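You operate a simulated robot arm through the tools that you are given. There is no shell and no other tool.

You are at the controls of a simulated two-armed robot. One attempt, no reset.

## Task
Tilt the fan fully up, clamp it tight and run it at speed 2.
Fine: slacken the clamp before tilting; the guard stays shut.
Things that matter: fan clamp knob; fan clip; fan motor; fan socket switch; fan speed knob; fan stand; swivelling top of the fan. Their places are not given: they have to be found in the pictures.

The check looks at the end state, three seconds after you hand in, the way a careful person would. Anything else that was tipped, shoved, dropped, spilled or broken makes it a failure.

## Robot
Two 7-joint arms with two-finger grippers on one trunk that stands fixed in place. Base frame: the origin is at the foot of the trunk, x ahead of it, y to its left, z up. Readings come in cm, degrees, newtons and seconds.
The left shoulder is at [6, 17.9, 125.5], the right one opposite. With the tool pointing down near the work surface each hand reaches from about 10 to 62 cm from the base axis, measured 20 degrees to its own side. Payload 1.96 kg a hand.
Tool frame (each hand has its own): the origin (TCP) lies between the finger pads and is the grasp point; the fingertips stand 2 cm ahead of it; z points along the fingers, y is the line along which they close. The gripper opens to 7.2 cm. The gripper's body begins 3.8 cm behind the TCP.
Orientation is that of the tool frame in the base frame, as a unit quaternion [x, y, z, w]. With the fingers straight down and closing along the base's y, the tool's x points along the base's -x, its y along +y and its z along -z.

## Interface
- The arms move only by the tool nudge_tool. It takes "left_deltas", "right_deltas" or both (then of equal length, played together; a hand with none holds still); each is a list of rows, each an object of numbers (a shift or turn left out is 0, a gripper value left out holds the last): "wx", "wy", "wz": the turn, a rotation vector about the base's x, y, z in units of 60 degrees (1.0 is 60 degrees); "dx", "dy", "dz": the shift along the base's x, y, z in units of 100 mm (1.0 is 100 mm); "grip": the opening in per cent of the stroke, from 0 (shut) to 100 (fully open). In form: [{"wx": .., "wy": .., "wz": .., "dx": .., "dy": .., "dz": .., "grip": ..}, ...]. A call has 1 to 20 rows; each row is the pose to reach, as a shift and turn from the pose commanded when the call began. A call with a number of a shift or a turn outside -1 to 1 is refused whole. A row lasts 0.2 s, in which the tool goes at most 5 cm and 8.6 degrees; a call with a longer step from one row to the next is refused whole, and so is a gripper value outside its range. Where a pose cannot be reached the arm comes as near as it can. A force on the tool above 40 N (or 10 N above the force at the start of the call, whichever is more), or a blocked arm, ends the call early, and 0.2 s more pass. Each finger travels about 15.3 cm/s and halts on what it meets, pressing with about 33 N; the grip force reading is that of the motor and also rises with nothing between the fingers. The clock runs only during rows and for 0.2 s after the last one: add rows that repeat a pose to give the fingers time. The reply holds the time, the measured pose of the TCP, the force on the tool along the base axes, the opening and the grip force, in the units named above and with some noise, with the torque about the TCP (base axes, N m) and any sound that the robot's microphone picked up.
- Cameras (640 x 400 px; columns grow to the right, rows downward): "scene" is now at [1.98, -0.76, 181.16]; the picture's right is [-0.10, -1.00, 0.00], its down [-0.69, 0.07, -0.72] and it looks along [0.72, -0.07, -0.69] (base axes); focal length 290 px, centre (320, 200). "left" rides on the left gripper at [7.1, -1.9, -8.2] in its tool frame; the picture's right is [0.26, 0.96, 0.00], its down [-0.67, 0.18, -0.72] and it looks along [-0.69, 0.19, 0.70] (tool axes); focal length 280 px, centre (320, 200). "right" rides on the right gripper at [7.1, 1.9, -8.2] in its tool frame; the picture's right is [-0.26, 0.97, 0.00], its down [-0.67, -0.18, -0.72] and it looks along [-0.69, -0.19, 0.70] (tool axes); focal length 280 px, centre (320, 200).
- get_image(camera): a new picture of that camera. No time passes.
- move_column(by): slides the trunk up (or, below 0, down) by that many cm; the arms and the scene camera ride with it, the base frame stays. It gives what a move gives, with no picture.
- head_to(pan, tilt): turns the head with the scene camera to pan (to the left, within 86 degrees either way) and tilt (down, from -29 to 69), counted from straight ahead of the robot. It gives what a move gives.
- point_at(camera, pixels): for up to 12 pixels [column, row] of the newest picture of that camera ("zoom" is the newest enlarged one), the place [x, y, z] in the base frame of the surface seen there, good to about 0.3 cm. No time passes.
- enlarge(camera, box): a new picture of the part [left, top, right, bottom] of that camera's present view, enlarged. No time passes.
- sign_off(): hands the job in; it is judged then, once.

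Leave the grippers open and the arms clear of the work at the hand-in unless told otherwise.

The tools are called after "Call:" by a JSON object that holds its "api" and its "payload". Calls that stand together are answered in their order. nudge_tool: Moves the arms, as the interface text tells. Its arguments: {"type":"object","properties":{"left_deltas":{"type":"array"},"right_deltas":{"type":"array"}},"required":[]} The other tools are called the same way: move_column (by) slides the trunk up or down; head_to (pan, tilt) turns the head that bears the scene camera; get_image (camera) takes a picture; point_at (camera, pixels) gives the place of the surface under pixels of a picture; enlarge (camera, box) takes an enlarged picture of a part of a camera's view; sign_off () hands the job in.

At the start:

```text
clock: 0.0
left_position: [53.61, 14.27, 149.43]
left_tcp_rot: [0.0, 1.0, 0.001, 0.0]
left_force: [-0.1, -0.4, 0.4]
left_moment: [0.04, 0.0, -0.01]
left_width: 7.21
left_grasp_force: 0.0
right_position: [49.22, -25.91, 149.45]
right_tcp_rot: [0.0, 1.0, 0.001, 0.0]
right_force: [0.6, -0.1, -0.7]
right_moment: [-0.01, 0.02, 0.02]
right_width: 7.21
right_grasp_force: 0.0
trunk travel left (down, up): [-90.0, 9.0]
head pan, tilt: [-5.6, 43.6]
```

scene: 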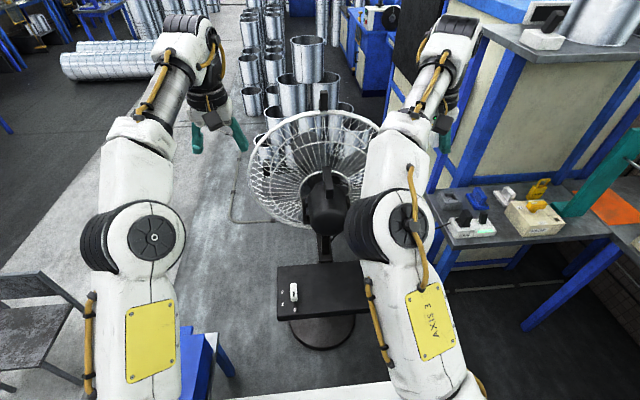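
right: 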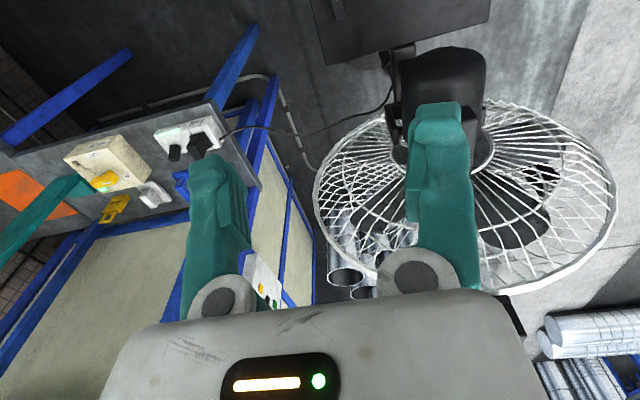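
left: 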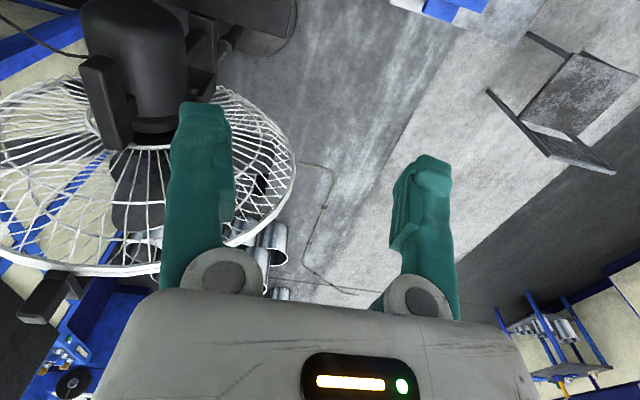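

I see the fan in the middle of the scene (pixels ~250-400, 100-340), a black plate with a white switch-like knob at (293,292), and a socket panel at right (470,215). I'll enlarge these parts first.

Call:
{"api": "enlarge", "payload": {"camera": "scene", "box": [230, 80, 430, 205]}}

Call:
{"api": "enlarge", "payload": {"camera": "scene", "box": [250, 230, 410, 350]}}

Call:
{"api": "enlarge", "payload": {"camera": "scene", "box": [420, 160, 600, 272]}}

Call:
{"api": "enlarge", "payload": {"camera": "right", "box": [300, 0, 620, 200]}}

Call:
{"api": "enlarge", "payload": {"camera": "left", "box": [0, 0, 320, 200]}}

```text
3.20 times, centred on (330, 142) of scene
```

zoom: 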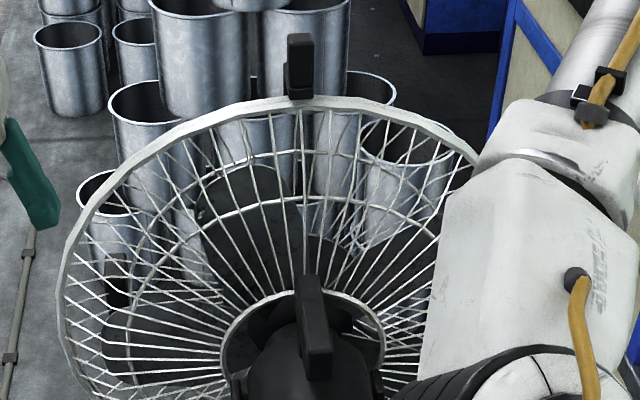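

```text
3.33 times, centred on (330, 290) of scene
```

zoom: 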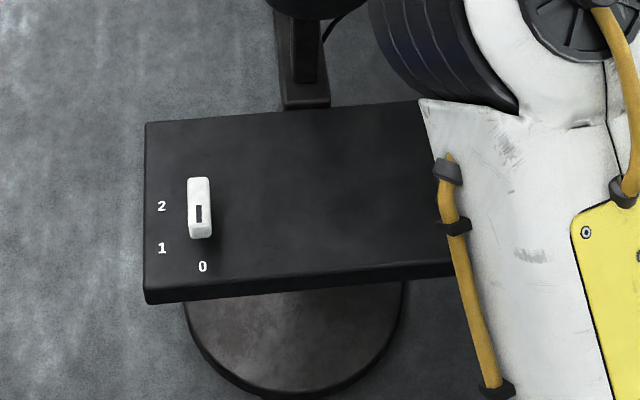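

```text
3.56 times, centred on (510, 216) of scene
```

zoom: 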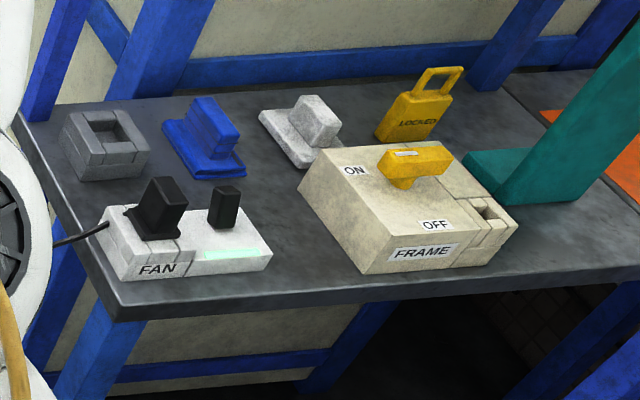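

```text
2.00 times, centred on (460, 100) of right
```

zoom: 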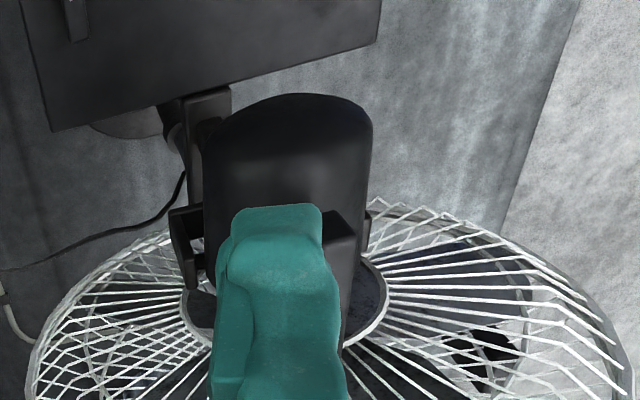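

```text
2.00 times, centred on (160, 100) of left
```

zoom: 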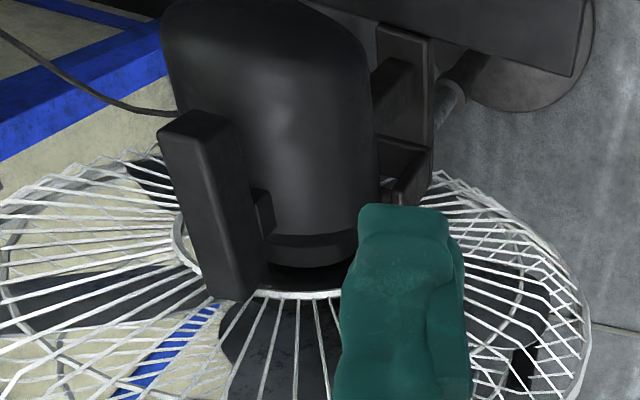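

I see the fan's motor, a handle on top of it, a yoke, a guard clip at the top rim, a speed knob on the black plate with marks 0/1/2, and a "FAN" socket with a plug and a switch. I'll measure places in the scene picture.

Call:
{"api": "get_image", "payload": {"camera": "scene"}}

Call:
{"api": "point_at", "payload": {"camera": "scene", "pixels": [[294, 292], [285, 315], [362, 312], [365, 268], [275, 268], [325, 190], [324, 105], [462, 217], [483, 217], [320, 340], [322, 250], [322, 215]]}}

Call:
{"api": "get_image", "payload": {"camera": "left"}}

Call:
{"api": "point_at", "payload": {"camera": "left", "pixels": [[100, 70], [125, 140], [200, 40], [228, 45], [205, 90], [130, 30], [150, 120], [50, 300], [235, 15]]}}

```text
taken
```

scene: 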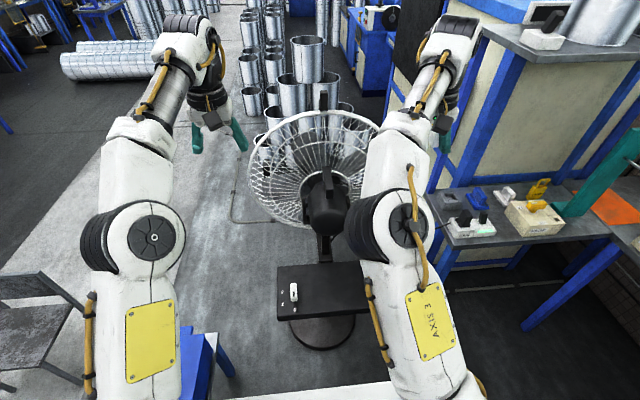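

```text
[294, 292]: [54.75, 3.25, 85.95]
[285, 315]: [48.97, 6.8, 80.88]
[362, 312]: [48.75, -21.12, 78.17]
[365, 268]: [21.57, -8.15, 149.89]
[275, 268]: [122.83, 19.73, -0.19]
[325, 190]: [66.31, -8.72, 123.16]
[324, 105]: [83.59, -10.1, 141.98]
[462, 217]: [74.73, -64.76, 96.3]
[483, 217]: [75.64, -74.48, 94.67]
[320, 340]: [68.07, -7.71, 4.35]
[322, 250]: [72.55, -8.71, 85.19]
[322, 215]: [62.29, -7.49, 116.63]
```

```text
taken
```

left: 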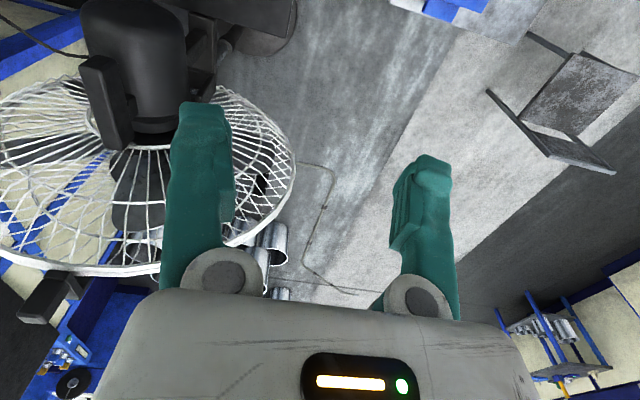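

```text
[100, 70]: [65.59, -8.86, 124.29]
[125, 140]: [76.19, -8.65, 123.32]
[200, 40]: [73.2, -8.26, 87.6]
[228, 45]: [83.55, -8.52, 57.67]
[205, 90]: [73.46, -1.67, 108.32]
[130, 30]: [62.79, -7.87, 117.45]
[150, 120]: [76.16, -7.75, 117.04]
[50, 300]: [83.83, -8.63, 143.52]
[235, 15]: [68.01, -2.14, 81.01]
```

I'd like the guard's extent and the socket details before moving. I'll probe the rim pixels at left (250,185), bottom (300,225), right, top (325,110), plus the plate's edges.

Call:
{"api": "point_at", "payload": {"camera": "scene", "pixels": [[250, 180], [262, 205], [290, 222], [270, 135], [300, 114], [355, 114], [378, 128], [326, 172], [280, 300], [290, 270], [350, 264], [340, 205]]}}

Call:
{"api": "point_at", "payload": {"camera": "left", "pixels": [[220, 90], [296, 170], [270, 230], [100, 270], [0, 250], [10, 95], [190, 20], [215, 15], [205, 75], [215, 40], [240, 5], [262, 30]]}}

Call:
{"api": "enlarge", "payload": {"camera": "left", "box": [160, 0, 288, 80]}}

```text
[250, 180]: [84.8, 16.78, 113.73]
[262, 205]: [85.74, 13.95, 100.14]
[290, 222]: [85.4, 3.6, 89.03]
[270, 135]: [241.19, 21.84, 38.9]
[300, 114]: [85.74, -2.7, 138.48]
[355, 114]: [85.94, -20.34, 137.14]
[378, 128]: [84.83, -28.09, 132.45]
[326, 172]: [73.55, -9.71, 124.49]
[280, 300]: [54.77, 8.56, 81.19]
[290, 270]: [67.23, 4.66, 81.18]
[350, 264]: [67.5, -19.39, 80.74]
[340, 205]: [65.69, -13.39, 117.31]
```

```text
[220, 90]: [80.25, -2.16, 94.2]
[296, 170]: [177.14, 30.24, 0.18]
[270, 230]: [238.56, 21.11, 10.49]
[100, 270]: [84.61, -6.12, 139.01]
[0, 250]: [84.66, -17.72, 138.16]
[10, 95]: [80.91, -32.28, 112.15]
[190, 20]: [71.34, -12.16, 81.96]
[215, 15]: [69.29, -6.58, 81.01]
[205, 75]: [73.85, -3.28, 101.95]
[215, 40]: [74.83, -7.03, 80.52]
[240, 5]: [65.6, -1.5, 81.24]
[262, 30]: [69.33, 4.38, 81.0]
```

```text
5.00 times, centred on (224, 40) of left
```

zoom: 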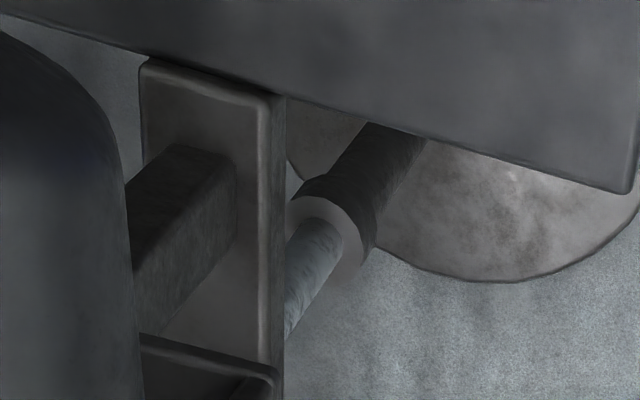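

The guard rim lies at x≈85, centre about (85,-8.6,113), radius ~26; the control box top is z≈81. The clamp knob isn't visible yet. I'll swing both hands outward and turn them to look sideways at the fan.

Call:
{"api": "nudge_tool", "payload": {"left_deltas": [{"wz": -0.12, "dy": 0.12, "dx": -0.06}, {"wz": -0.24, "dy": 0.25, "dx": -0.12}, {"wz": -0.36, "dy": 0.37, "dx": -0.18}, {"wz": -0.48, "dy": 0.5, "dx": -0.25}, {"wz": -0.6, "dy": 0.62, "dx": -0.3}, {"wz": -0.72, "dy": 0.75, "dx": -0.35}, {"wz": -0.84, "dy": 0.87, "dx": -0.4}, {"wz": -0.96, "dy": 1.0, "dx": -0.4}], "right_deltas": [{"wz": 0.12, "dy": -0.12, "dx": -0.06}, {"wz": 0.24, "dy": -0.25, "dx": -0.12}, {"wz": 0.36, "dy": -0.37, "dx": -0.18}, {"wz": 0.48, "dy": -0.5, "dx": -0.25}, {"wz": 0.6, "dy": -0.62, "dx": -0.3}, {"wz": 0.72, "dy": -0.75, "dx": -0.35}, {"wz": 0.84, "dy": -0.87, "dx": -0.4}, {"wz": 0.96, "dy": -1.0, "dx": -0.4}]}}

Call:
{"api": "get_image", "payload": {"camera": "scene"}}

Call:
{"api": "get_image", "payload": {"camera": "left"}}

Call:
{"api": "get_image", "payload": {"camera": "right"}}

```text
clock: 1.8
left_position: [38.45, 11.92, 142.17]
left_tcp_rot: [0.478, 0.879, 0.001, 0.002]
left_force: [0.0, -0.7, -0.1]
left_moment: [0.02, 0.0, 0.02]
left_width: 7.2
left_grasp_force: 0.1
left hand out of reach, approached as far as the arm can: row 3, 4, 5, 6, 7, 8
right_position: [45.06, -36.16, 149.34]
right_tcp_rot: [-0.484, 0.875, 0.001, 0.001]
right_force: [1.2, -0.3, 0.2]
right_moment: [-0.01, -0.02, -0.02]
right_width: 7.21
right_grasp_force: 0.1
trunk travel left (down, up): [-90.0, 9.0]
head pan, tilt: [-5.6, 43.6]
```

```text
taken
```

scene: 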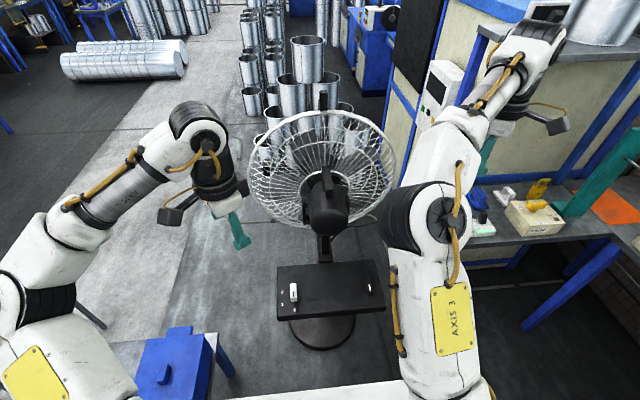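

```text
taken
```

left: 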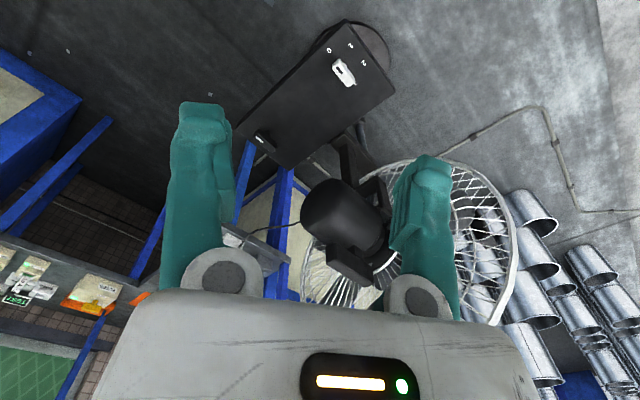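

```text
taken
```

right: 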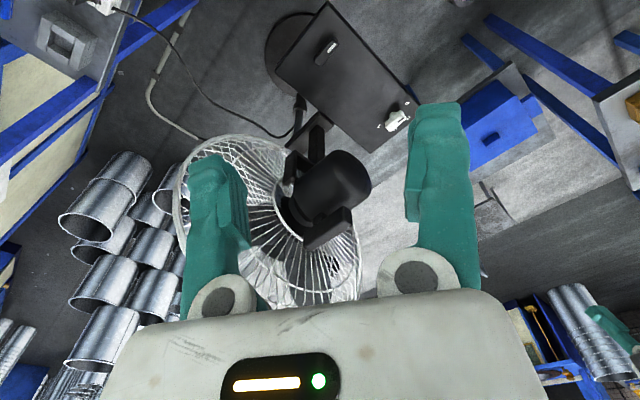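

The control box top has a second, black knob with a white mark at scene (370,290) / right (325,52). I'll enlarge it.

Call:
{"api": "enlarge", "payload": {"camera": "scene", "box": [260, 240, 404, 330]}}

Call:
{"api": "enlarge", "payload": {"camera": "right", "box": [256, 0, 416, 100]}}

Call:
{"api": "enlarge", "payload": {"camera": "right", "box": [256, 80, 416, 260]}}

Call:
{"api": "enlarge", "payload": {"camera": "right", "box": [350, 80, 430, 140]}}

Call:
{"api": "enlarge", "payload": {"camera": "left", "box": [220, 10, 420, 140]}}

Call:
{"api": "enlarge", "payload": {"camera": "left", "box": [280, 110, 480, 300]}}

Call:
{"api": "enlarge", "payload": {"camera": "scene", "box": [290, 150, 370, 200]}}

Call:
{"api": "enlarge", "payload": {"camera": "scene", "box": [280, 180, 380, 262]}}

```text
4.44 times, centred on (332, 285) of scene
```

zoom: 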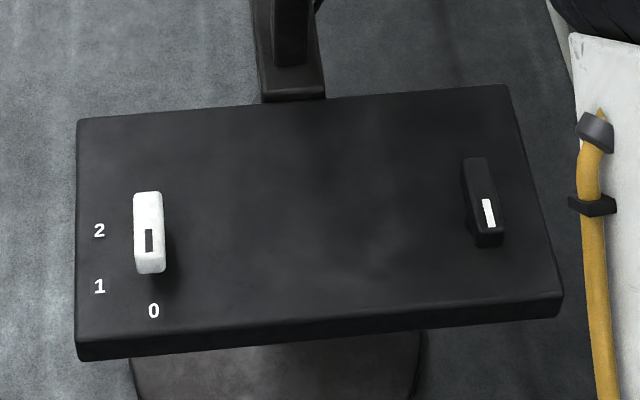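

```text
4.00 times, centred on (336, 50) of right
```

zoom: 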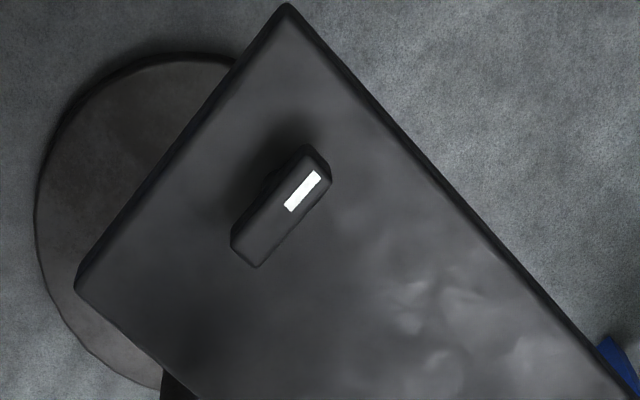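

```text
2.22 times, centred on (336, 170) of right
```

zoom: 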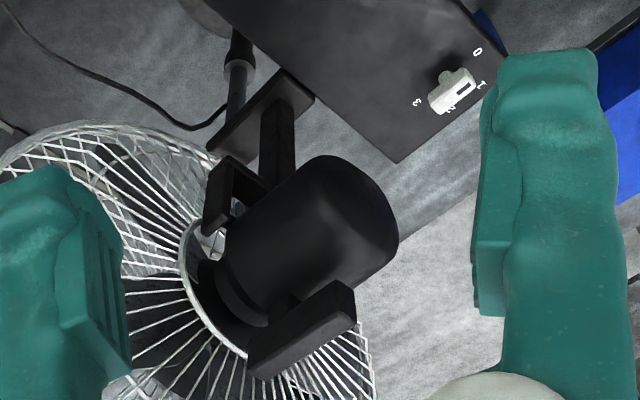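

```text
6.67 times, centred on (390, 110) of right
```

zoom: 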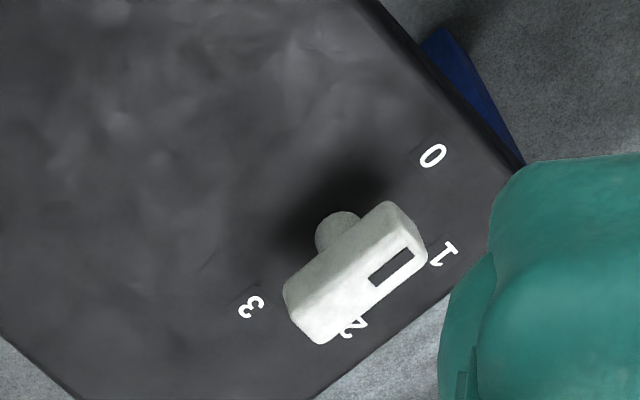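

```text
3.08 times, centred on (320, 75) of left
```

zoom: 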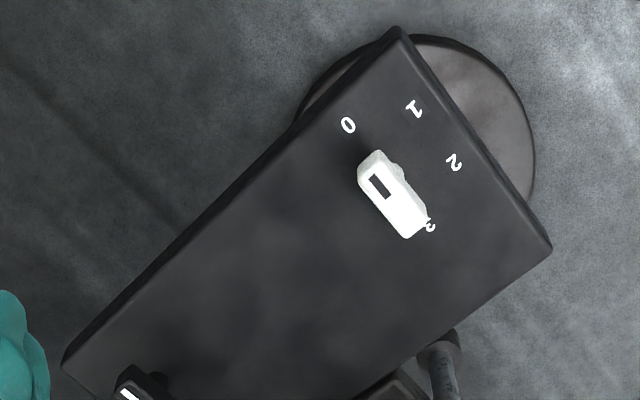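

```text
2.11 times, centred on (380, 205) of left
```

zoom: 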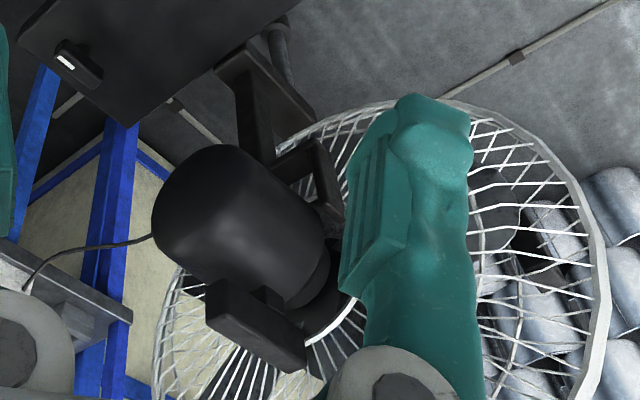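

```text
8.00 times, centred on (330, 175) of scene
```

zoom: 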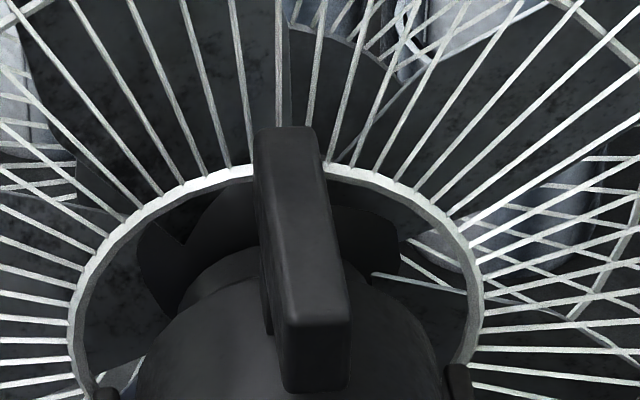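

```text
4.88 times, centred on (330, 221) of scene
```

zoom: 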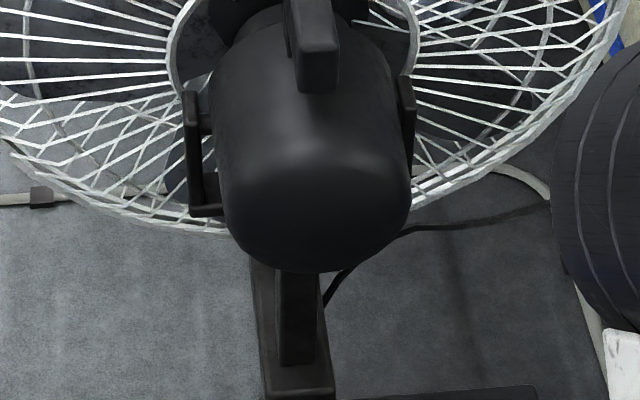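

Speed knob: white bar with the dark mark at the 0 end; marks run 0,1,2,3 clockwise from above (0 toward robot, 2 toward left). Black clamp knob with white mark on the right of the box. I'll measure these and look at the socket.

Call:
{"api": "point_at", "payload": {"camera": "scene", "pixels": [[293, 285], [294, 299], [283, 292], [283, 304], [295, 310], [367, 278], [371, 288], [370, 293], [317, 276], [309, 190], [338, 205], [372, 300]]}}

Call:
{"api": "enlarge", "payload": {"camera": "left", "box": [300, 20, 400, 90]}}

Call:
{"api": "point_at", "payload": {"camera": "zoom", "pixels": [[185, 195], [340, 180], [420, 290], [370, 410], [225, 230], [310, 370], [230, 275], [290, 240]]}}

Call:
{"api": "enlarge", "payload": {"camera": "right", "box": [300, 20, 370, 80]}}

Call:
{"api": "point_at", "payload": {"camera": "zoom", "pixels": [[250, 170], [160, 270], [225, 200], [105, 290], [280, 150], [100, 380], [350, 60], [200, 300]]}}

```text
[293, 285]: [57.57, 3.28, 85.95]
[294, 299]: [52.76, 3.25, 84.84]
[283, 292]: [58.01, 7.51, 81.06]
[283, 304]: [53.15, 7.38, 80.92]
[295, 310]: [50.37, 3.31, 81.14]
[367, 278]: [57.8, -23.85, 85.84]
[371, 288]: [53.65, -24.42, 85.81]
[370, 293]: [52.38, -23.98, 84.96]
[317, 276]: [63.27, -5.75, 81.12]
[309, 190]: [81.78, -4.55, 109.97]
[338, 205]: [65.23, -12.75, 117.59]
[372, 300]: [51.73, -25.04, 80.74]
```

```text
5.71 times, centred on (350, 55) of left
```

zoom: 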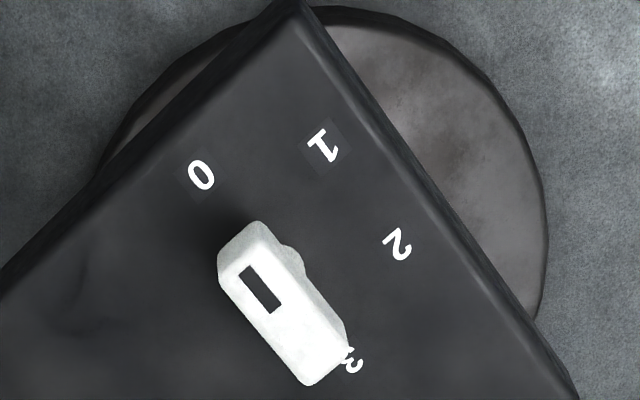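

```text
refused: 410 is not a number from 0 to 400
```

```text
6.67 times, centred on (335, 50) of right
```

zoom: 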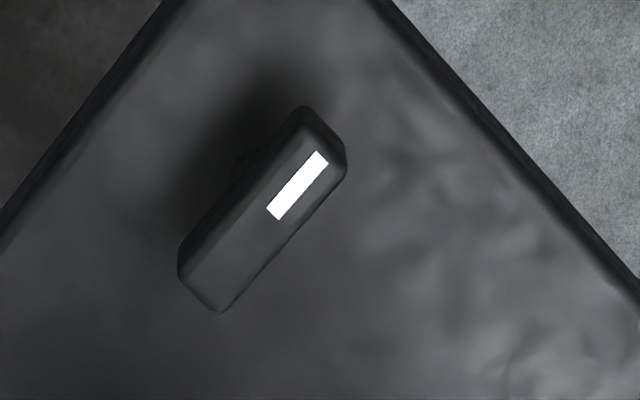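

```text
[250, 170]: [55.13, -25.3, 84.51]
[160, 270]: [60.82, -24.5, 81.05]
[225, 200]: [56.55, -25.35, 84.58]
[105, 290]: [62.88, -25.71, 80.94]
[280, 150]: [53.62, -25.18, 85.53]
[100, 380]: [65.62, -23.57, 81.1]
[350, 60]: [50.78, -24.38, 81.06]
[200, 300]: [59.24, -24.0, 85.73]
```

Both knobs are bars about 6–7 cm long, along x, top z≈86. I need the dial marks' exact angles; measuring them in the left zoom.

Call:
{"api": "enlarge", "payload": {"camera": "left", "box": [300, 20, 400, 90]}}

Call:
{"api": "point_at", "payload": {"camera": "zoom", "pixels": [[202, 174], [322, 146], [396, 245], [352, 362], [225, 285], [305, 380], [255, 230], [335, 335], [260, 290], [298, 250]]}}

Call:
{"api": "enlarge", "payload": {"camera": "right", "box": [350, 80, 430, 140]}}

Call:
{"api": "point_at", "payload": {"camera": "zoom", "pixels": [[432, 155], [442, 250], [352, 328], [252, 307], [390, 265], [290, 290], [390, 205], [325, 340], [425, 260], [335, 235]]}}

```text
5.71 times, centred on (350, 55) of left
```

zoom: 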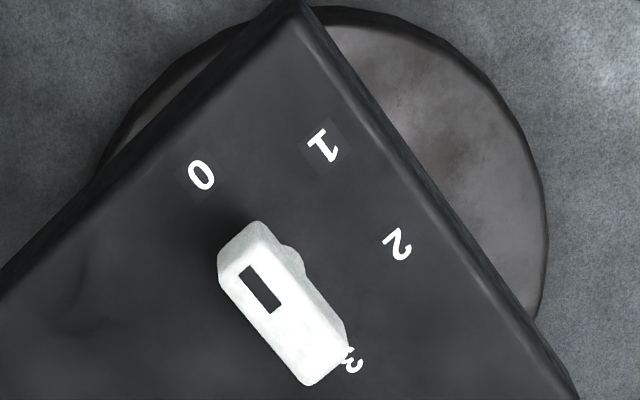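

```text
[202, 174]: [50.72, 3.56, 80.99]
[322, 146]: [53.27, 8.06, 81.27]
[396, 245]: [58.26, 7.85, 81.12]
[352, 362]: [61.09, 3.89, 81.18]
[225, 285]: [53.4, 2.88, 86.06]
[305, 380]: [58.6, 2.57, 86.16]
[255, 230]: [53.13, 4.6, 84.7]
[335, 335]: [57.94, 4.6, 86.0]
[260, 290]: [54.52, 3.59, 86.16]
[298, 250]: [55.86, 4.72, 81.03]
```

```text
6.67 times, centred on (390, 110) of right
```

zoom: 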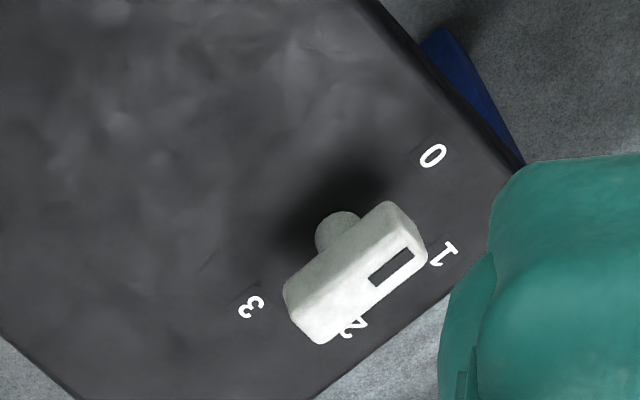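

```text
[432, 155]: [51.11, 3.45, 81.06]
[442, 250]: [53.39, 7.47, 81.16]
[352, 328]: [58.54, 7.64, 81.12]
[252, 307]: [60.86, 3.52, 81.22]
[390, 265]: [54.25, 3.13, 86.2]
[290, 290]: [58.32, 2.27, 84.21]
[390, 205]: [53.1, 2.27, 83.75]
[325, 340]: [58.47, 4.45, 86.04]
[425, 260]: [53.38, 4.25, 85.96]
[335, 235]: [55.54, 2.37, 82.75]
```

Dial: centre (55.95,3.55), marks at 0°,60°,120°,180° clockwise from above; so speed 2 is a −120° turn about z. Now the socket: I'll look at its switch state by enlarging the scene and turning the head toward it.

Call:
{"api": "head_to", "payload": {"pan": -40, "tilt": 42}}

Call:
{"api": "get_image", "payload": {"camera": "scene"}}

```text
clock: 2.8
left_position: [38.45, 11.99, 142.2]
left_tcp_rot: [0.475, 0.88, 0.0, 0.003]
left_force: [0.4, 0.4, 0.8]
left_moment: [0.01, -0.04, 0.03]
left_width: 7.21
left_grasp_force: 0.1
right_position: [45.11, -35.84, 149.37]
right_tcp_rot: [-0.482, 0.876, 0.001, -0.001]
right_force: [-0.1, -0.5, 0.2]
right_moment: [0.01, 0.0, -0.01]
right_width: 7.19
right_grasp_force: 0.0
trunk travel left (down, up): [-90.0, 9.0]
head pan, tilt: [-40.0, 42.0]
```

```text
taken
```

scene: 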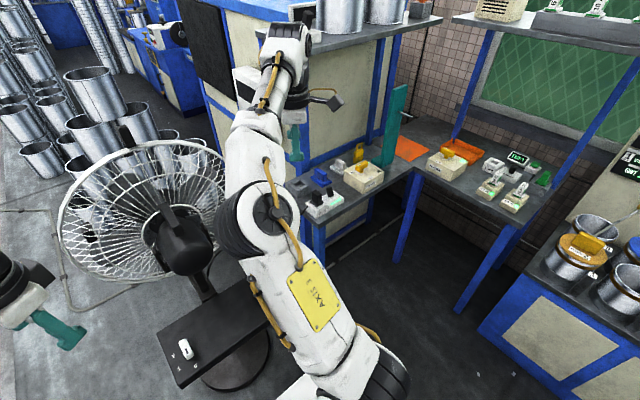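

The FAN socket is at about (322,200). Enlarging.

Call:
{"api": "enlarge", "payload": {"camera": "scene", "box": [288, 165, 368, 220]}}

Call:
{"api": "point_at", "payload": {"camera": "scene", "pixels": [[316, 198], [329, 192], [315, 210], [345, 200], [330, 202]]}}

Call:
{"api": "enlarge", "payload": {"camera": "scene", "box": [420, 130, 580, 230]}}

```text
7.27 times, centred on (328, 192) of scene
```

zoom: 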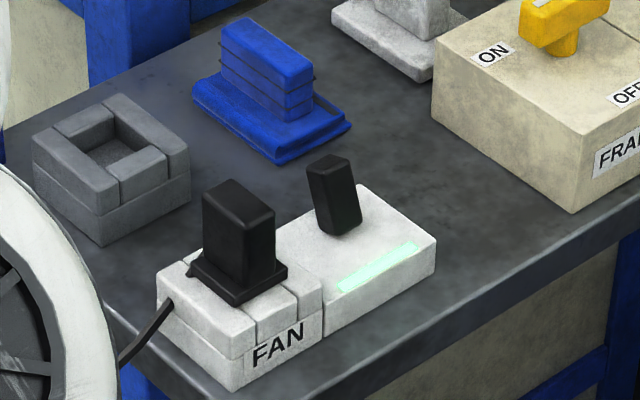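

```text
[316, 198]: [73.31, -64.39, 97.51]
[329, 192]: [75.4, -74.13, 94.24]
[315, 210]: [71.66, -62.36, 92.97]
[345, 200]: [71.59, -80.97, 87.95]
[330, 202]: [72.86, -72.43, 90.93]
```

```text
4.00 times, centred on (500, 180) of scene
```

zoom: 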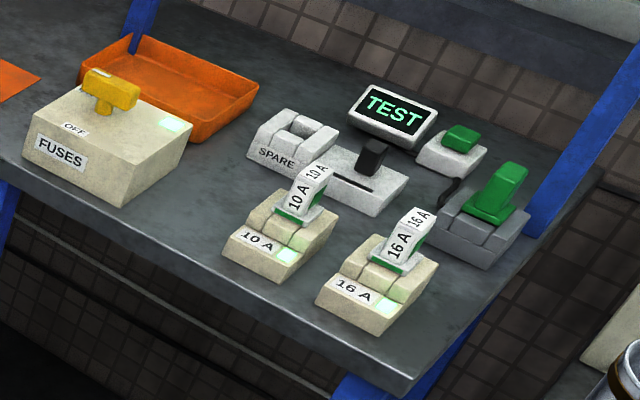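

The socket's lamp strip glows green, so the supply looks live (I'll confirm by sound when I set the speed). Now I turn the head back and bring the right hand over the clamp knob, yaw back to 0.

Call:
{"api": "head_to", "payload": {"pan": -8, "tilt": 50}}

Call:
{"api": "nudge_tool", "payload": {"right_deltas": [{"wz": -0.12, "dx": 0.12, "dy": 0.12}, {"wz": -0.24, "dx": 0.25, "dy": 0.25}, {"wz": -0.36, "dx": 0.4, "dy": 0.4}, {"wz": -0.48, "dx": 0.5, "dy": 0.5}, {"wz": -0.6, "dx": 0.6, "dy": 0.6}, {"wz": -0.72, "dx": 0.7, "dy": 0.7, "dz": -0.2}, {"wz": -0.84, "dx": 0.8, "dy": 0.85, "dz": -0.4}, {"wz": -0.96, "dx": 0.9, "dy": 0.95, "dz": -0.6}, {"wz": -0.96, "dx": 0.95, "dy": 1.0, "dz": -0.8}, {"wz": -0.96, "dx": 1.0, "dy": 1.0, "dz": -1.0}]}}

Call:
{"api": "get_image", "payload": {"camera": "right"}}

Call:
{"api": "get_image", "payload": {"camera": "scene"}}

```text
clock: 3.8
left_position: [38.32, 11.99, 142.2]
left_tcp_rot: [0.476, 0.88, 0.0, 0.003]
left_force: [-0.3, 0.2, -0.5]
left_moment: [-0.01, -0.01, -0.01]
left_width: 7.18
left_grasp_force: 0.1
right_position: [45.16, -36.11, 149.42]
right_tcp_rot: [-0.482, 0.876, 0.001, -0.001]
right_force: [-1.3, 0.4, 1.0]
right_moment: [0.02, 0.02, 0.01]
right_width: 7.21
right_grasp_force: 0.1
trunk travel left (down, up): [-90.0, 9.0]
head pan, tilt: [-8.0, 50.0]
```

```text
clock: 6.0
left_position: [38.59, 12.0, 142.17]
left_tcp_rot: [0.477, 0.879, -0.001, 0.002]
left_force: [0.2, 0.1, 0.0]
left_moment: [-0.01, 0.01, 0.01]
left_width: 7.21
left_grasp_force: 0.0
right_position: [55.32, -25.92, 139.36]
right_tcp_rot: [0.0, 1.0, 0.0, 0.0]
right_force: [-0.2, 0.3, 0.9]
right_moment: [0.06, -0.01, -0.02]
right_width: 7.19
right_grasp_force: 0.0
trunk travel left (down, up): [-90.0, 9.0]
head pan, tilt: [-8.0, 50.0]
```

```text
taken
```

right: 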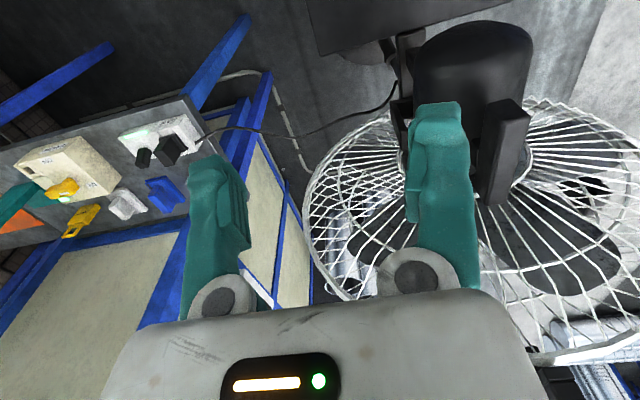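

```text
taken
```

scene: 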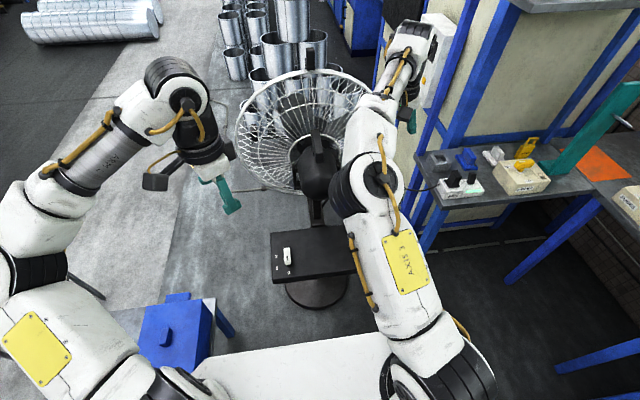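

The right elbow sits near the motor in view, so I check its height before descending, and the knob zone.

Call:
{"api": "point_at", "payload": {"camera": "scene", "pixels": [[335, 190], [350, 170], [355, 155], [385, 90], [375, 120], [360, 105], [400, 60]]}}

```text
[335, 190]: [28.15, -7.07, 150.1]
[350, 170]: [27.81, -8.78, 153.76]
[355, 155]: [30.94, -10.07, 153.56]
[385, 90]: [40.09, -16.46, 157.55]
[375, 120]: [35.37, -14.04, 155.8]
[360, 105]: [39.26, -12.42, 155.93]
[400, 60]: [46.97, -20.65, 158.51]
```

Elbow is at x≈28, well clear of the motor (x≥62). I lower the right hand 20 cm above the clamp knob, aligning toward (56,-24.4).

Call:
{"api": "nudge_tool", "payload": {"right_deltas": [{"dx": 0.02, "dy": 0.03, "dz": -0.25}, {"dx": 0.04, "dy": 0.08, "dz": -0.5}, {"dx": 0.06, "dy": 0.12, "dz": -0.75}, {"dx": 0.07, "dy": 0.15, "dz": -1.0}]}}

Call:
{"api": "nudge_tool", "payload": {"right_deltas": [{"dz": -0.25}, {"dz": -0.5}, {"dz": -0.75}, {"dz": -1.0}]}}

Call:
{"api": "get_image", "payload": {"camera": "right"}}

Call:
{"api": "get_image", "payload": {"camera": "scene"}}

```text
clock: 7.0
left_position: [38.43, 12.02, 142.17]
left_tcp_rot: [0.477, 0.879, -0.001, 0.003]
left_force: [0.8, 0.3, 0.2]
left_moment: [0.0, 0.02, 0.0]
left_width: 7.22
left_grasp_force: 0.1
right_position: [56.03, -24.45, 129.4]
right_tcp_rot: [0.0, 1.0, 0.001, 0.0]
right_force: [-0.2, -0.1, -0.5]
right_moment: [0.01, 0.03, 0.0]
right_width: 7.17
right_grasp_force: 0.0
trunk travel left (down, up): [-90.0, 9.0]
head pan, tilt: [-8.0, 50.0]
```

```text
clock: 8.0
left_position: [38.36, 11.9, 142.19]
left_tcp_rot: [0.476, 0.879, 0.0, 0.002]
left_force: [-0.9, -0.4, -0.1]
left_moment: [0.01, 0.0, 0.03]
left_width: 7.2
left_grasp_force: 0.1
right_position: [55.83, -24.45, 119.38]
right_tcp_rot: [0.001, 1.0, 0.001, 0.0]
right_force: [0.2, -0.4, 0.4]
right_moment: [0.0, -0.02, 0.01]
right_width: 7.18
right_grasp_force: 0.0
trunk travel left (down, up): [-90.0, 9.0]
head pan, tilt: [-8.0, 50.0]
```

```text
taken
```

right: 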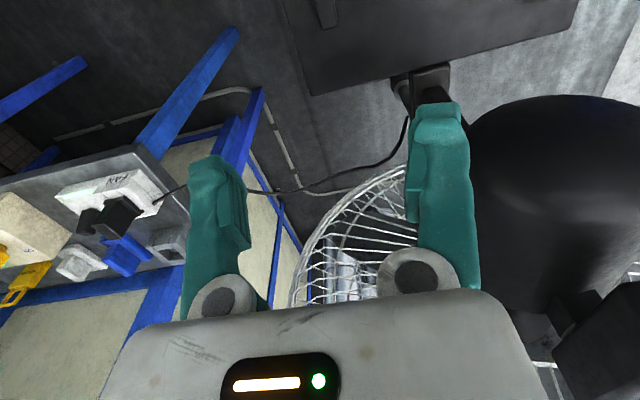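

```text
taken
```

scene: 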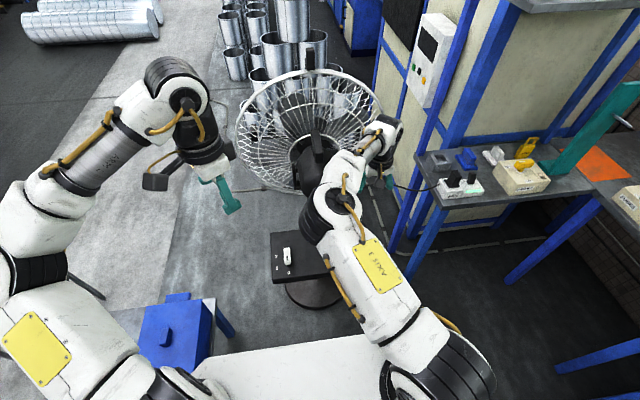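

The motor looks close on the left of the right hand. I check the clearance: points on the forearm/wrist and motor.

Call:
{"api": "point_at", "payload": {"camera": "scene", "pixels": [[310, 215], [325, 180], [340, 155], [360, 140], [385, 118], [400, 130], [305, 170], [350, 165]]}}

Call:
{"api": "point_at", "payload": {"camera": "right", "pixels": [[480, 130], [485, 250], [550, 110], [325, 10], [560, 340], [430, 85]]}}

Call:
{"api": "enlarge", "payload": {"camera": "scene", "box": [270, 90, 430, 230]}}

```text
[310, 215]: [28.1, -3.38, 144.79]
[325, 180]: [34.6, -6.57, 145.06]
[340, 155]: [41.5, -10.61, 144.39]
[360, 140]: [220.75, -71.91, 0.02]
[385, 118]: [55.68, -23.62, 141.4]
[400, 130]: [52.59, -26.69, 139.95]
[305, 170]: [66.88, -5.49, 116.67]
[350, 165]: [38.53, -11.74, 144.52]
```

```text
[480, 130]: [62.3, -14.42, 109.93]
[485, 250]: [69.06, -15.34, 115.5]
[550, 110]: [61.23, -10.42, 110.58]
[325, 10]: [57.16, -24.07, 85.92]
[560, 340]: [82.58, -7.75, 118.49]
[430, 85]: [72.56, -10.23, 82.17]
```

```text
2.86 times, centred on (350, 160) of scene
```

zoom: 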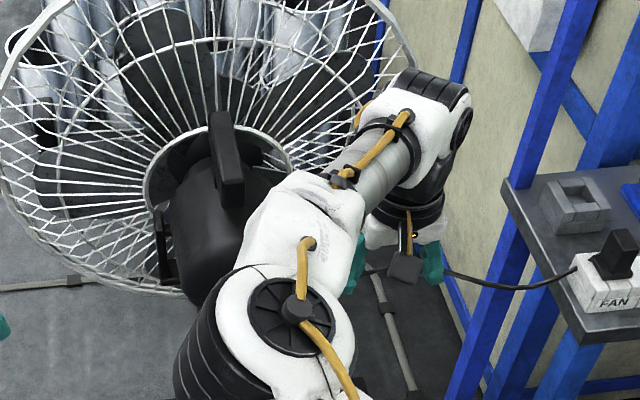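

The forearm stays at x<55 near the motor's rear (x≈61), so it's clear. I lower two more steps to about z=100.

Call:
{"api": "nudge_tool", "payload": {"right_deltas": [{"dz": -0.25}, {"dz": -0.5}, {"dz": -0.75}, {"dz": -1.0}]}}

Call:
{"api": "nudge_tool", "payload": {"right_deltas": [{"dz": -0.25}, {"dz": -0.5}, {"dz": -0.75}, {"dz": -0.9}]}}

Call:
{"api": "get_image", "payload": {"camera": "right"}}

Call:
{"api": "get_image", "payload": {"camera": "scene"}}

Call:
{"api": "get_image", "payload": {"camera": "left"}}

```text
clock: 9.0
left_position: [38.5, 11.95, 142.22]
left_tcp_rot: [0.476, 0.879, 0.0, 0.003]
left_force: [-0.3, -0.5, 0.9]
left_moment: [-0.03, 0.0, 0.01]
left_width: 7.2
left_grasp_force: 0.1
right_position: [55.85, -24.47, 109.23]
right_tcp_rot: [0.0, 1.0, 0.002, 0.001]
right_force: [-0.6, -0.3, 0.0]
right_moment: [-0.01, 0.04, -0.02]
right_width: 7.2
right_grasp_force: 0.2
trunk travel left (down, up): [-90.0, 9.0]
head pan, tilt: [-8.0, 50.0]
```

```text
clock: 10.0
left_position: [38.37, 11.94, 142.19]
left_tcp_rot: [0.477, 0.879, -0.001, 0.003]
left_force: [0.1, -0.8, -0.6]
left_moment: [0.0, 0.0, 0.01]
left_width: 7.21
left_grasp_force: 0.0
right_position: [55.97, -24.46, 100.27]
right_tcp_rot: [-0.001, 1.0, 0.0, 0.0]
right_force: [0.8, 0.2, 0.5]
right_moment: [0.01, 0.01, -0.01]
right_width: 7.17
right_grasp_force: 0.0
trunk travel left (down, up): [-90.0, 9.0]
head pan, tilt: [-8.0, 50.0]
```

```text
taken
```

right: 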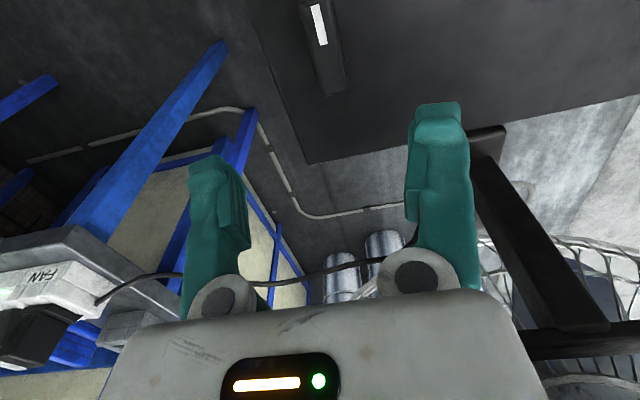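

```text
taken
```

scene: 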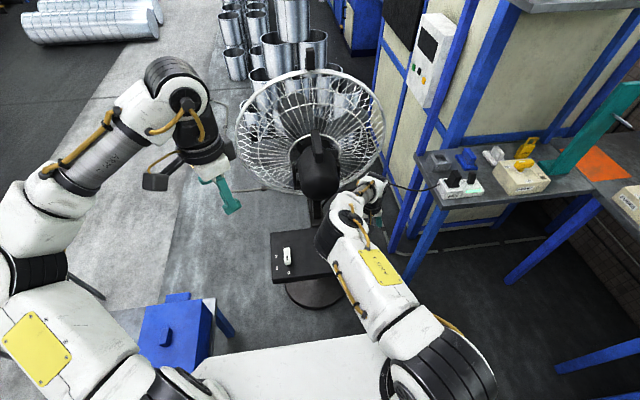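

```text
taken
```

left: 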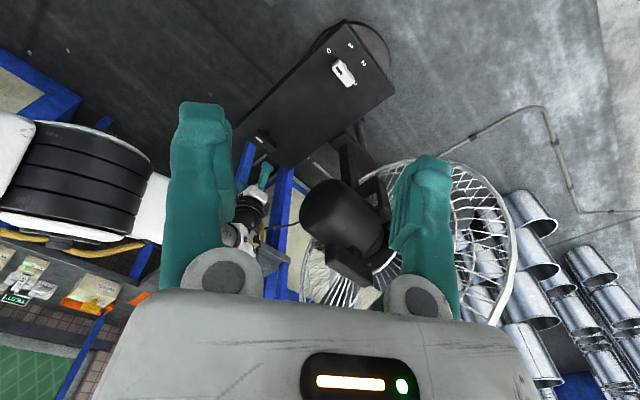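

The clamp knob appears at right (300–345, 0–95). Measuring its outline.

Call:
{"api": "enlarge", "payload": {"camera": "right", "box": [260, 0, 400, 110]}}

Call:
{"api": "point_at", "payload": {"camera": "zoom", "pixels": [[190, 30], [330, 20], [300, 340], [375, 320], [335, 350], [260, 200], [345, 200], [280, 100], [320, 415], [215, 200]]}}

Call:
{"api": "enlarge", "payload": {"camera": "left", "box": [230, 100, 310, 160]}}

```text
3.64 times, centred on (330, 55) of right
```

zoom: 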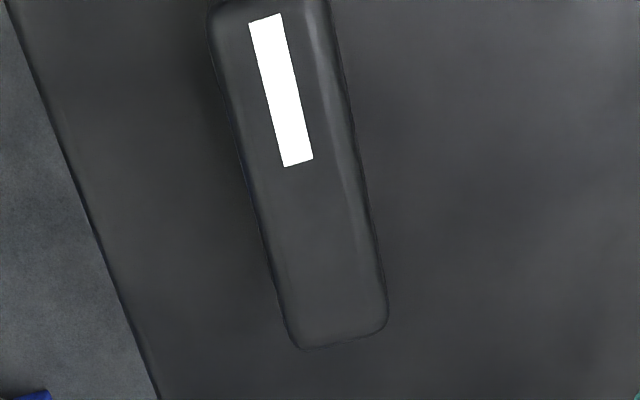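

```text
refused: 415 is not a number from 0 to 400
```

```text
6.67 times, centred on (270, 130) of left
```

zoom: 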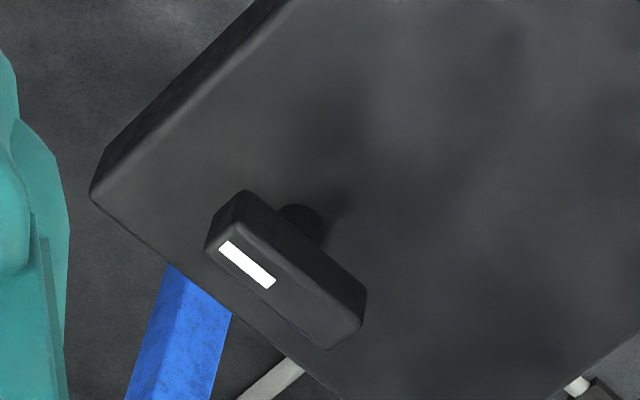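

Call:
{"api": "enlarge", "payload": {"camera": "right", "box": [260, 0, 400, 110]}}

Call:
{"api": "point_at", "payload": {"camera": "zoom", "pixels": [[225, 10], [320, 10], [295, 335], [380, 320], [337, 340], [258, 180], [345, 180], [272, 10], [60, 200], [290, 130]]}}

Call:
{"api": "enlarge", "payload": {"camera": "left", "box": [230, 100, 310, 160]}}

Call:
{"api": "point_at", "payload": {"camera": "zoom", "pixels": [[240, 215], [210, 245], [355, 310], [330, 345], [300, 220], [285, 280]]}}

```text
3.64 times, centred on (330, 55) of right
```

zoom: 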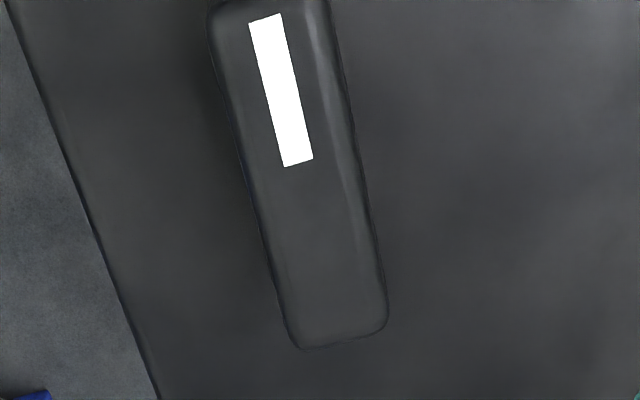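

```text
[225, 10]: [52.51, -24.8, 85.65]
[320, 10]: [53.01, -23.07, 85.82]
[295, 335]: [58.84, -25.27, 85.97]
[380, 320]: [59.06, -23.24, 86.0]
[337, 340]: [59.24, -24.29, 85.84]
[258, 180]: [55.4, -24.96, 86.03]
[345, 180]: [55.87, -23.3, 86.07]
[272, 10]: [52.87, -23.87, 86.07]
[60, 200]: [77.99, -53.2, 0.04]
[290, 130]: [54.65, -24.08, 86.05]
```

```text
6.67 times, centred on (270, 130) of left
```

zoom: 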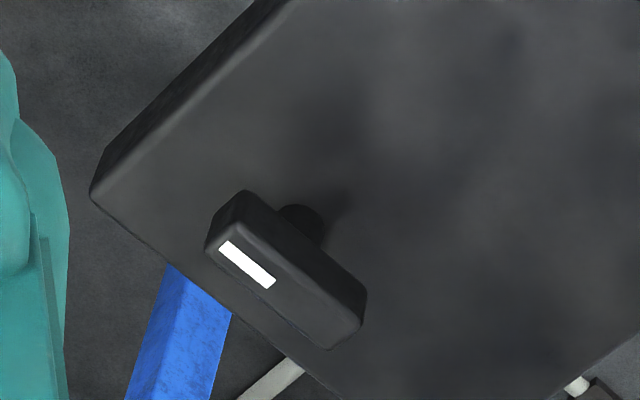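

```text
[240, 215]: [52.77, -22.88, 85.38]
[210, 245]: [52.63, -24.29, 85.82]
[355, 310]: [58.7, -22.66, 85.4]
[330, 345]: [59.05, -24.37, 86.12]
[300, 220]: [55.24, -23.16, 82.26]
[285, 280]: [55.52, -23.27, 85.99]
```

Clamp knob: centre (55.9,-24.1), bar x 52.4–59.3, width ~2.1, top z 86. I descend with open fingers to TCP z≈85 (tips at 83, box top 81).

Call:
{"api": "nudge_tool", "payload": {"right_deltas": [{"dy": 0.03, "dz": -0.25}, {"dy": 0.03, "dz": -0.5}, {"dy": 0.03, "dz": -0.75}, {"dy": 0.03, "dz": -1.0}]}}

Call:
{"api": "nudge_tool", "payload": {"right_deltas": [{"dz": -0.2}, {"dz": -0.4}, {"dz": -0.52}, {"dz": -0.52}]}}

Call:
{"api": "get_image", "payload": {"camera": "right"}}

Call:
{"api": "get_image", "payload": {"camera": "left"}}

Call:
{"api": "get_image", "payload": {"camera": "scene"}}

```text
clock: 11.0
left_position: [38.54, 11.94, 142.15]
left_tcp_rot: [0.477, 0.879, 0.0, 0.002]
left_force: [-0.3, 0.0, 0.3]
left_moment: [0.0, 0.01, -0.02]
left_width: 7.21
left_grasp_force: 0.1
right_position: [55.9, -24.23, 90.3]
right_tcp_rot: [0.0, 1.0, 0.001, 0.0]
right_force: [0.2, 0.7, -0.2]
right_moment: [-0.03, 0.02, -0.01]
right_width: 7.19
right_grasp_force: 0.0
trunk travel left (down, up): [-90.0, 9.0]
head pan, tilt: [-8.0, 50.0]
```

```text
clock: 12.0
left_position: [38.33, 11.9, 142.25]
left_tcp_rot: [0.476, 0.879, -0.001, 0.002]
left_force: [0.0, 0.0, -0.1]
left_moment: [-0.01, 0.04, 0.0]
left_width: 7.21
left_grasp_force: 0.1
right_position: [55.36, -23.66, 85.51]
right_tcp_rot: [0.001, 1.0, 0.0, 0.002]
right_force: [0.3, 0.0, 0.2]
right_moment: [-0.04, 0.03, 0.02]
right_width: 7.21
right_grasp_force: 0.0
right hand out of reach, approached as far as the arm can: row 3, 4
trunk travel left (down, up): [-90.0, 9.0]
head pan, tilt: [-8.0, 50.0]
```

```text
taken
```

right: 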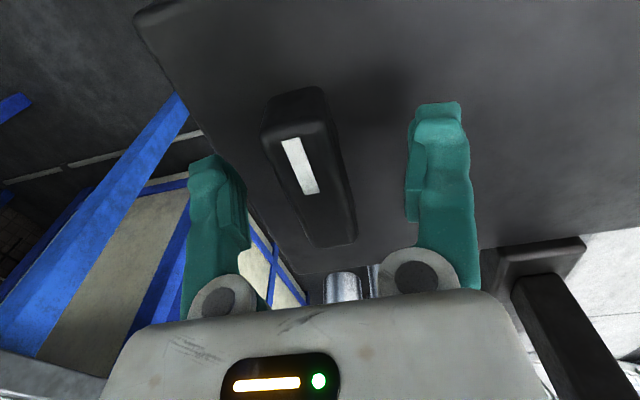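

```text
taken
```

left: 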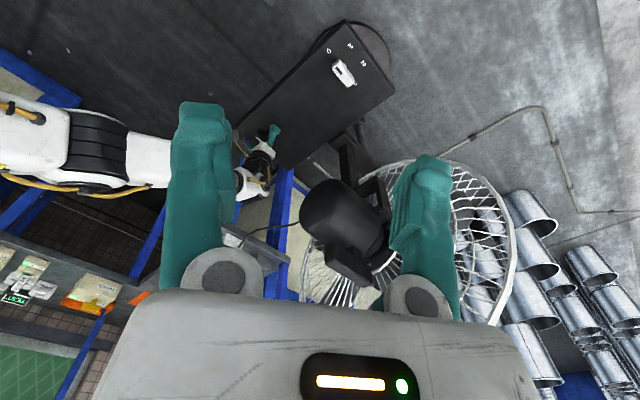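

```text
taken
```

scene: 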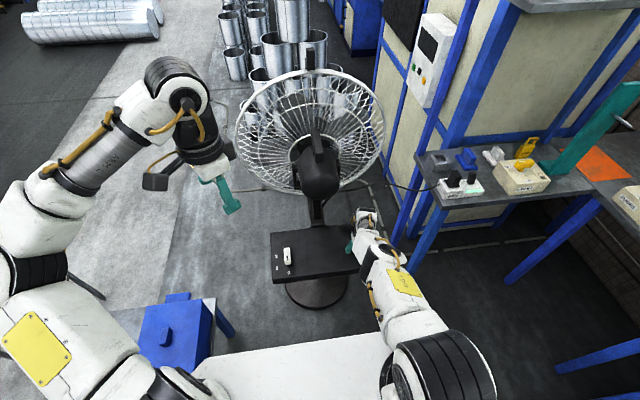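

The arm is at its reach limit; I need the trunk lower. I check the obstacles near the arms first: white surface at (300,370), blue box (180,330).

Call:
{"api": "point_at", "payload": {"camera": "scene", "pixels": [[300, 370], [250, 385], [180, 330], [180, 298], [140, 320], [225, 320], [350, 340], [440, 360], [60, 300], [330, 395]]}}

```text
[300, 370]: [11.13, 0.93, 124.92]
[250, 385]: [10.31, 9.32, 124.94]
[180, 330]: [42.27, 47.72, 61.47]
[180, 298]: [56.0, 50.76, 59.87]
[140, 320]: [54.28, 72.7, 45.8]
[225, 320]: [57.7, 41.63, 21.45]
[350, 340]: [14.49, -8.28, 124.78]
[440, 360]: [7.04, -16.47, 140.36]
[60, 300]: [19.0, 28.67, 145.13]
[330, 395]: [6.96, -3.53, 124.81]
```

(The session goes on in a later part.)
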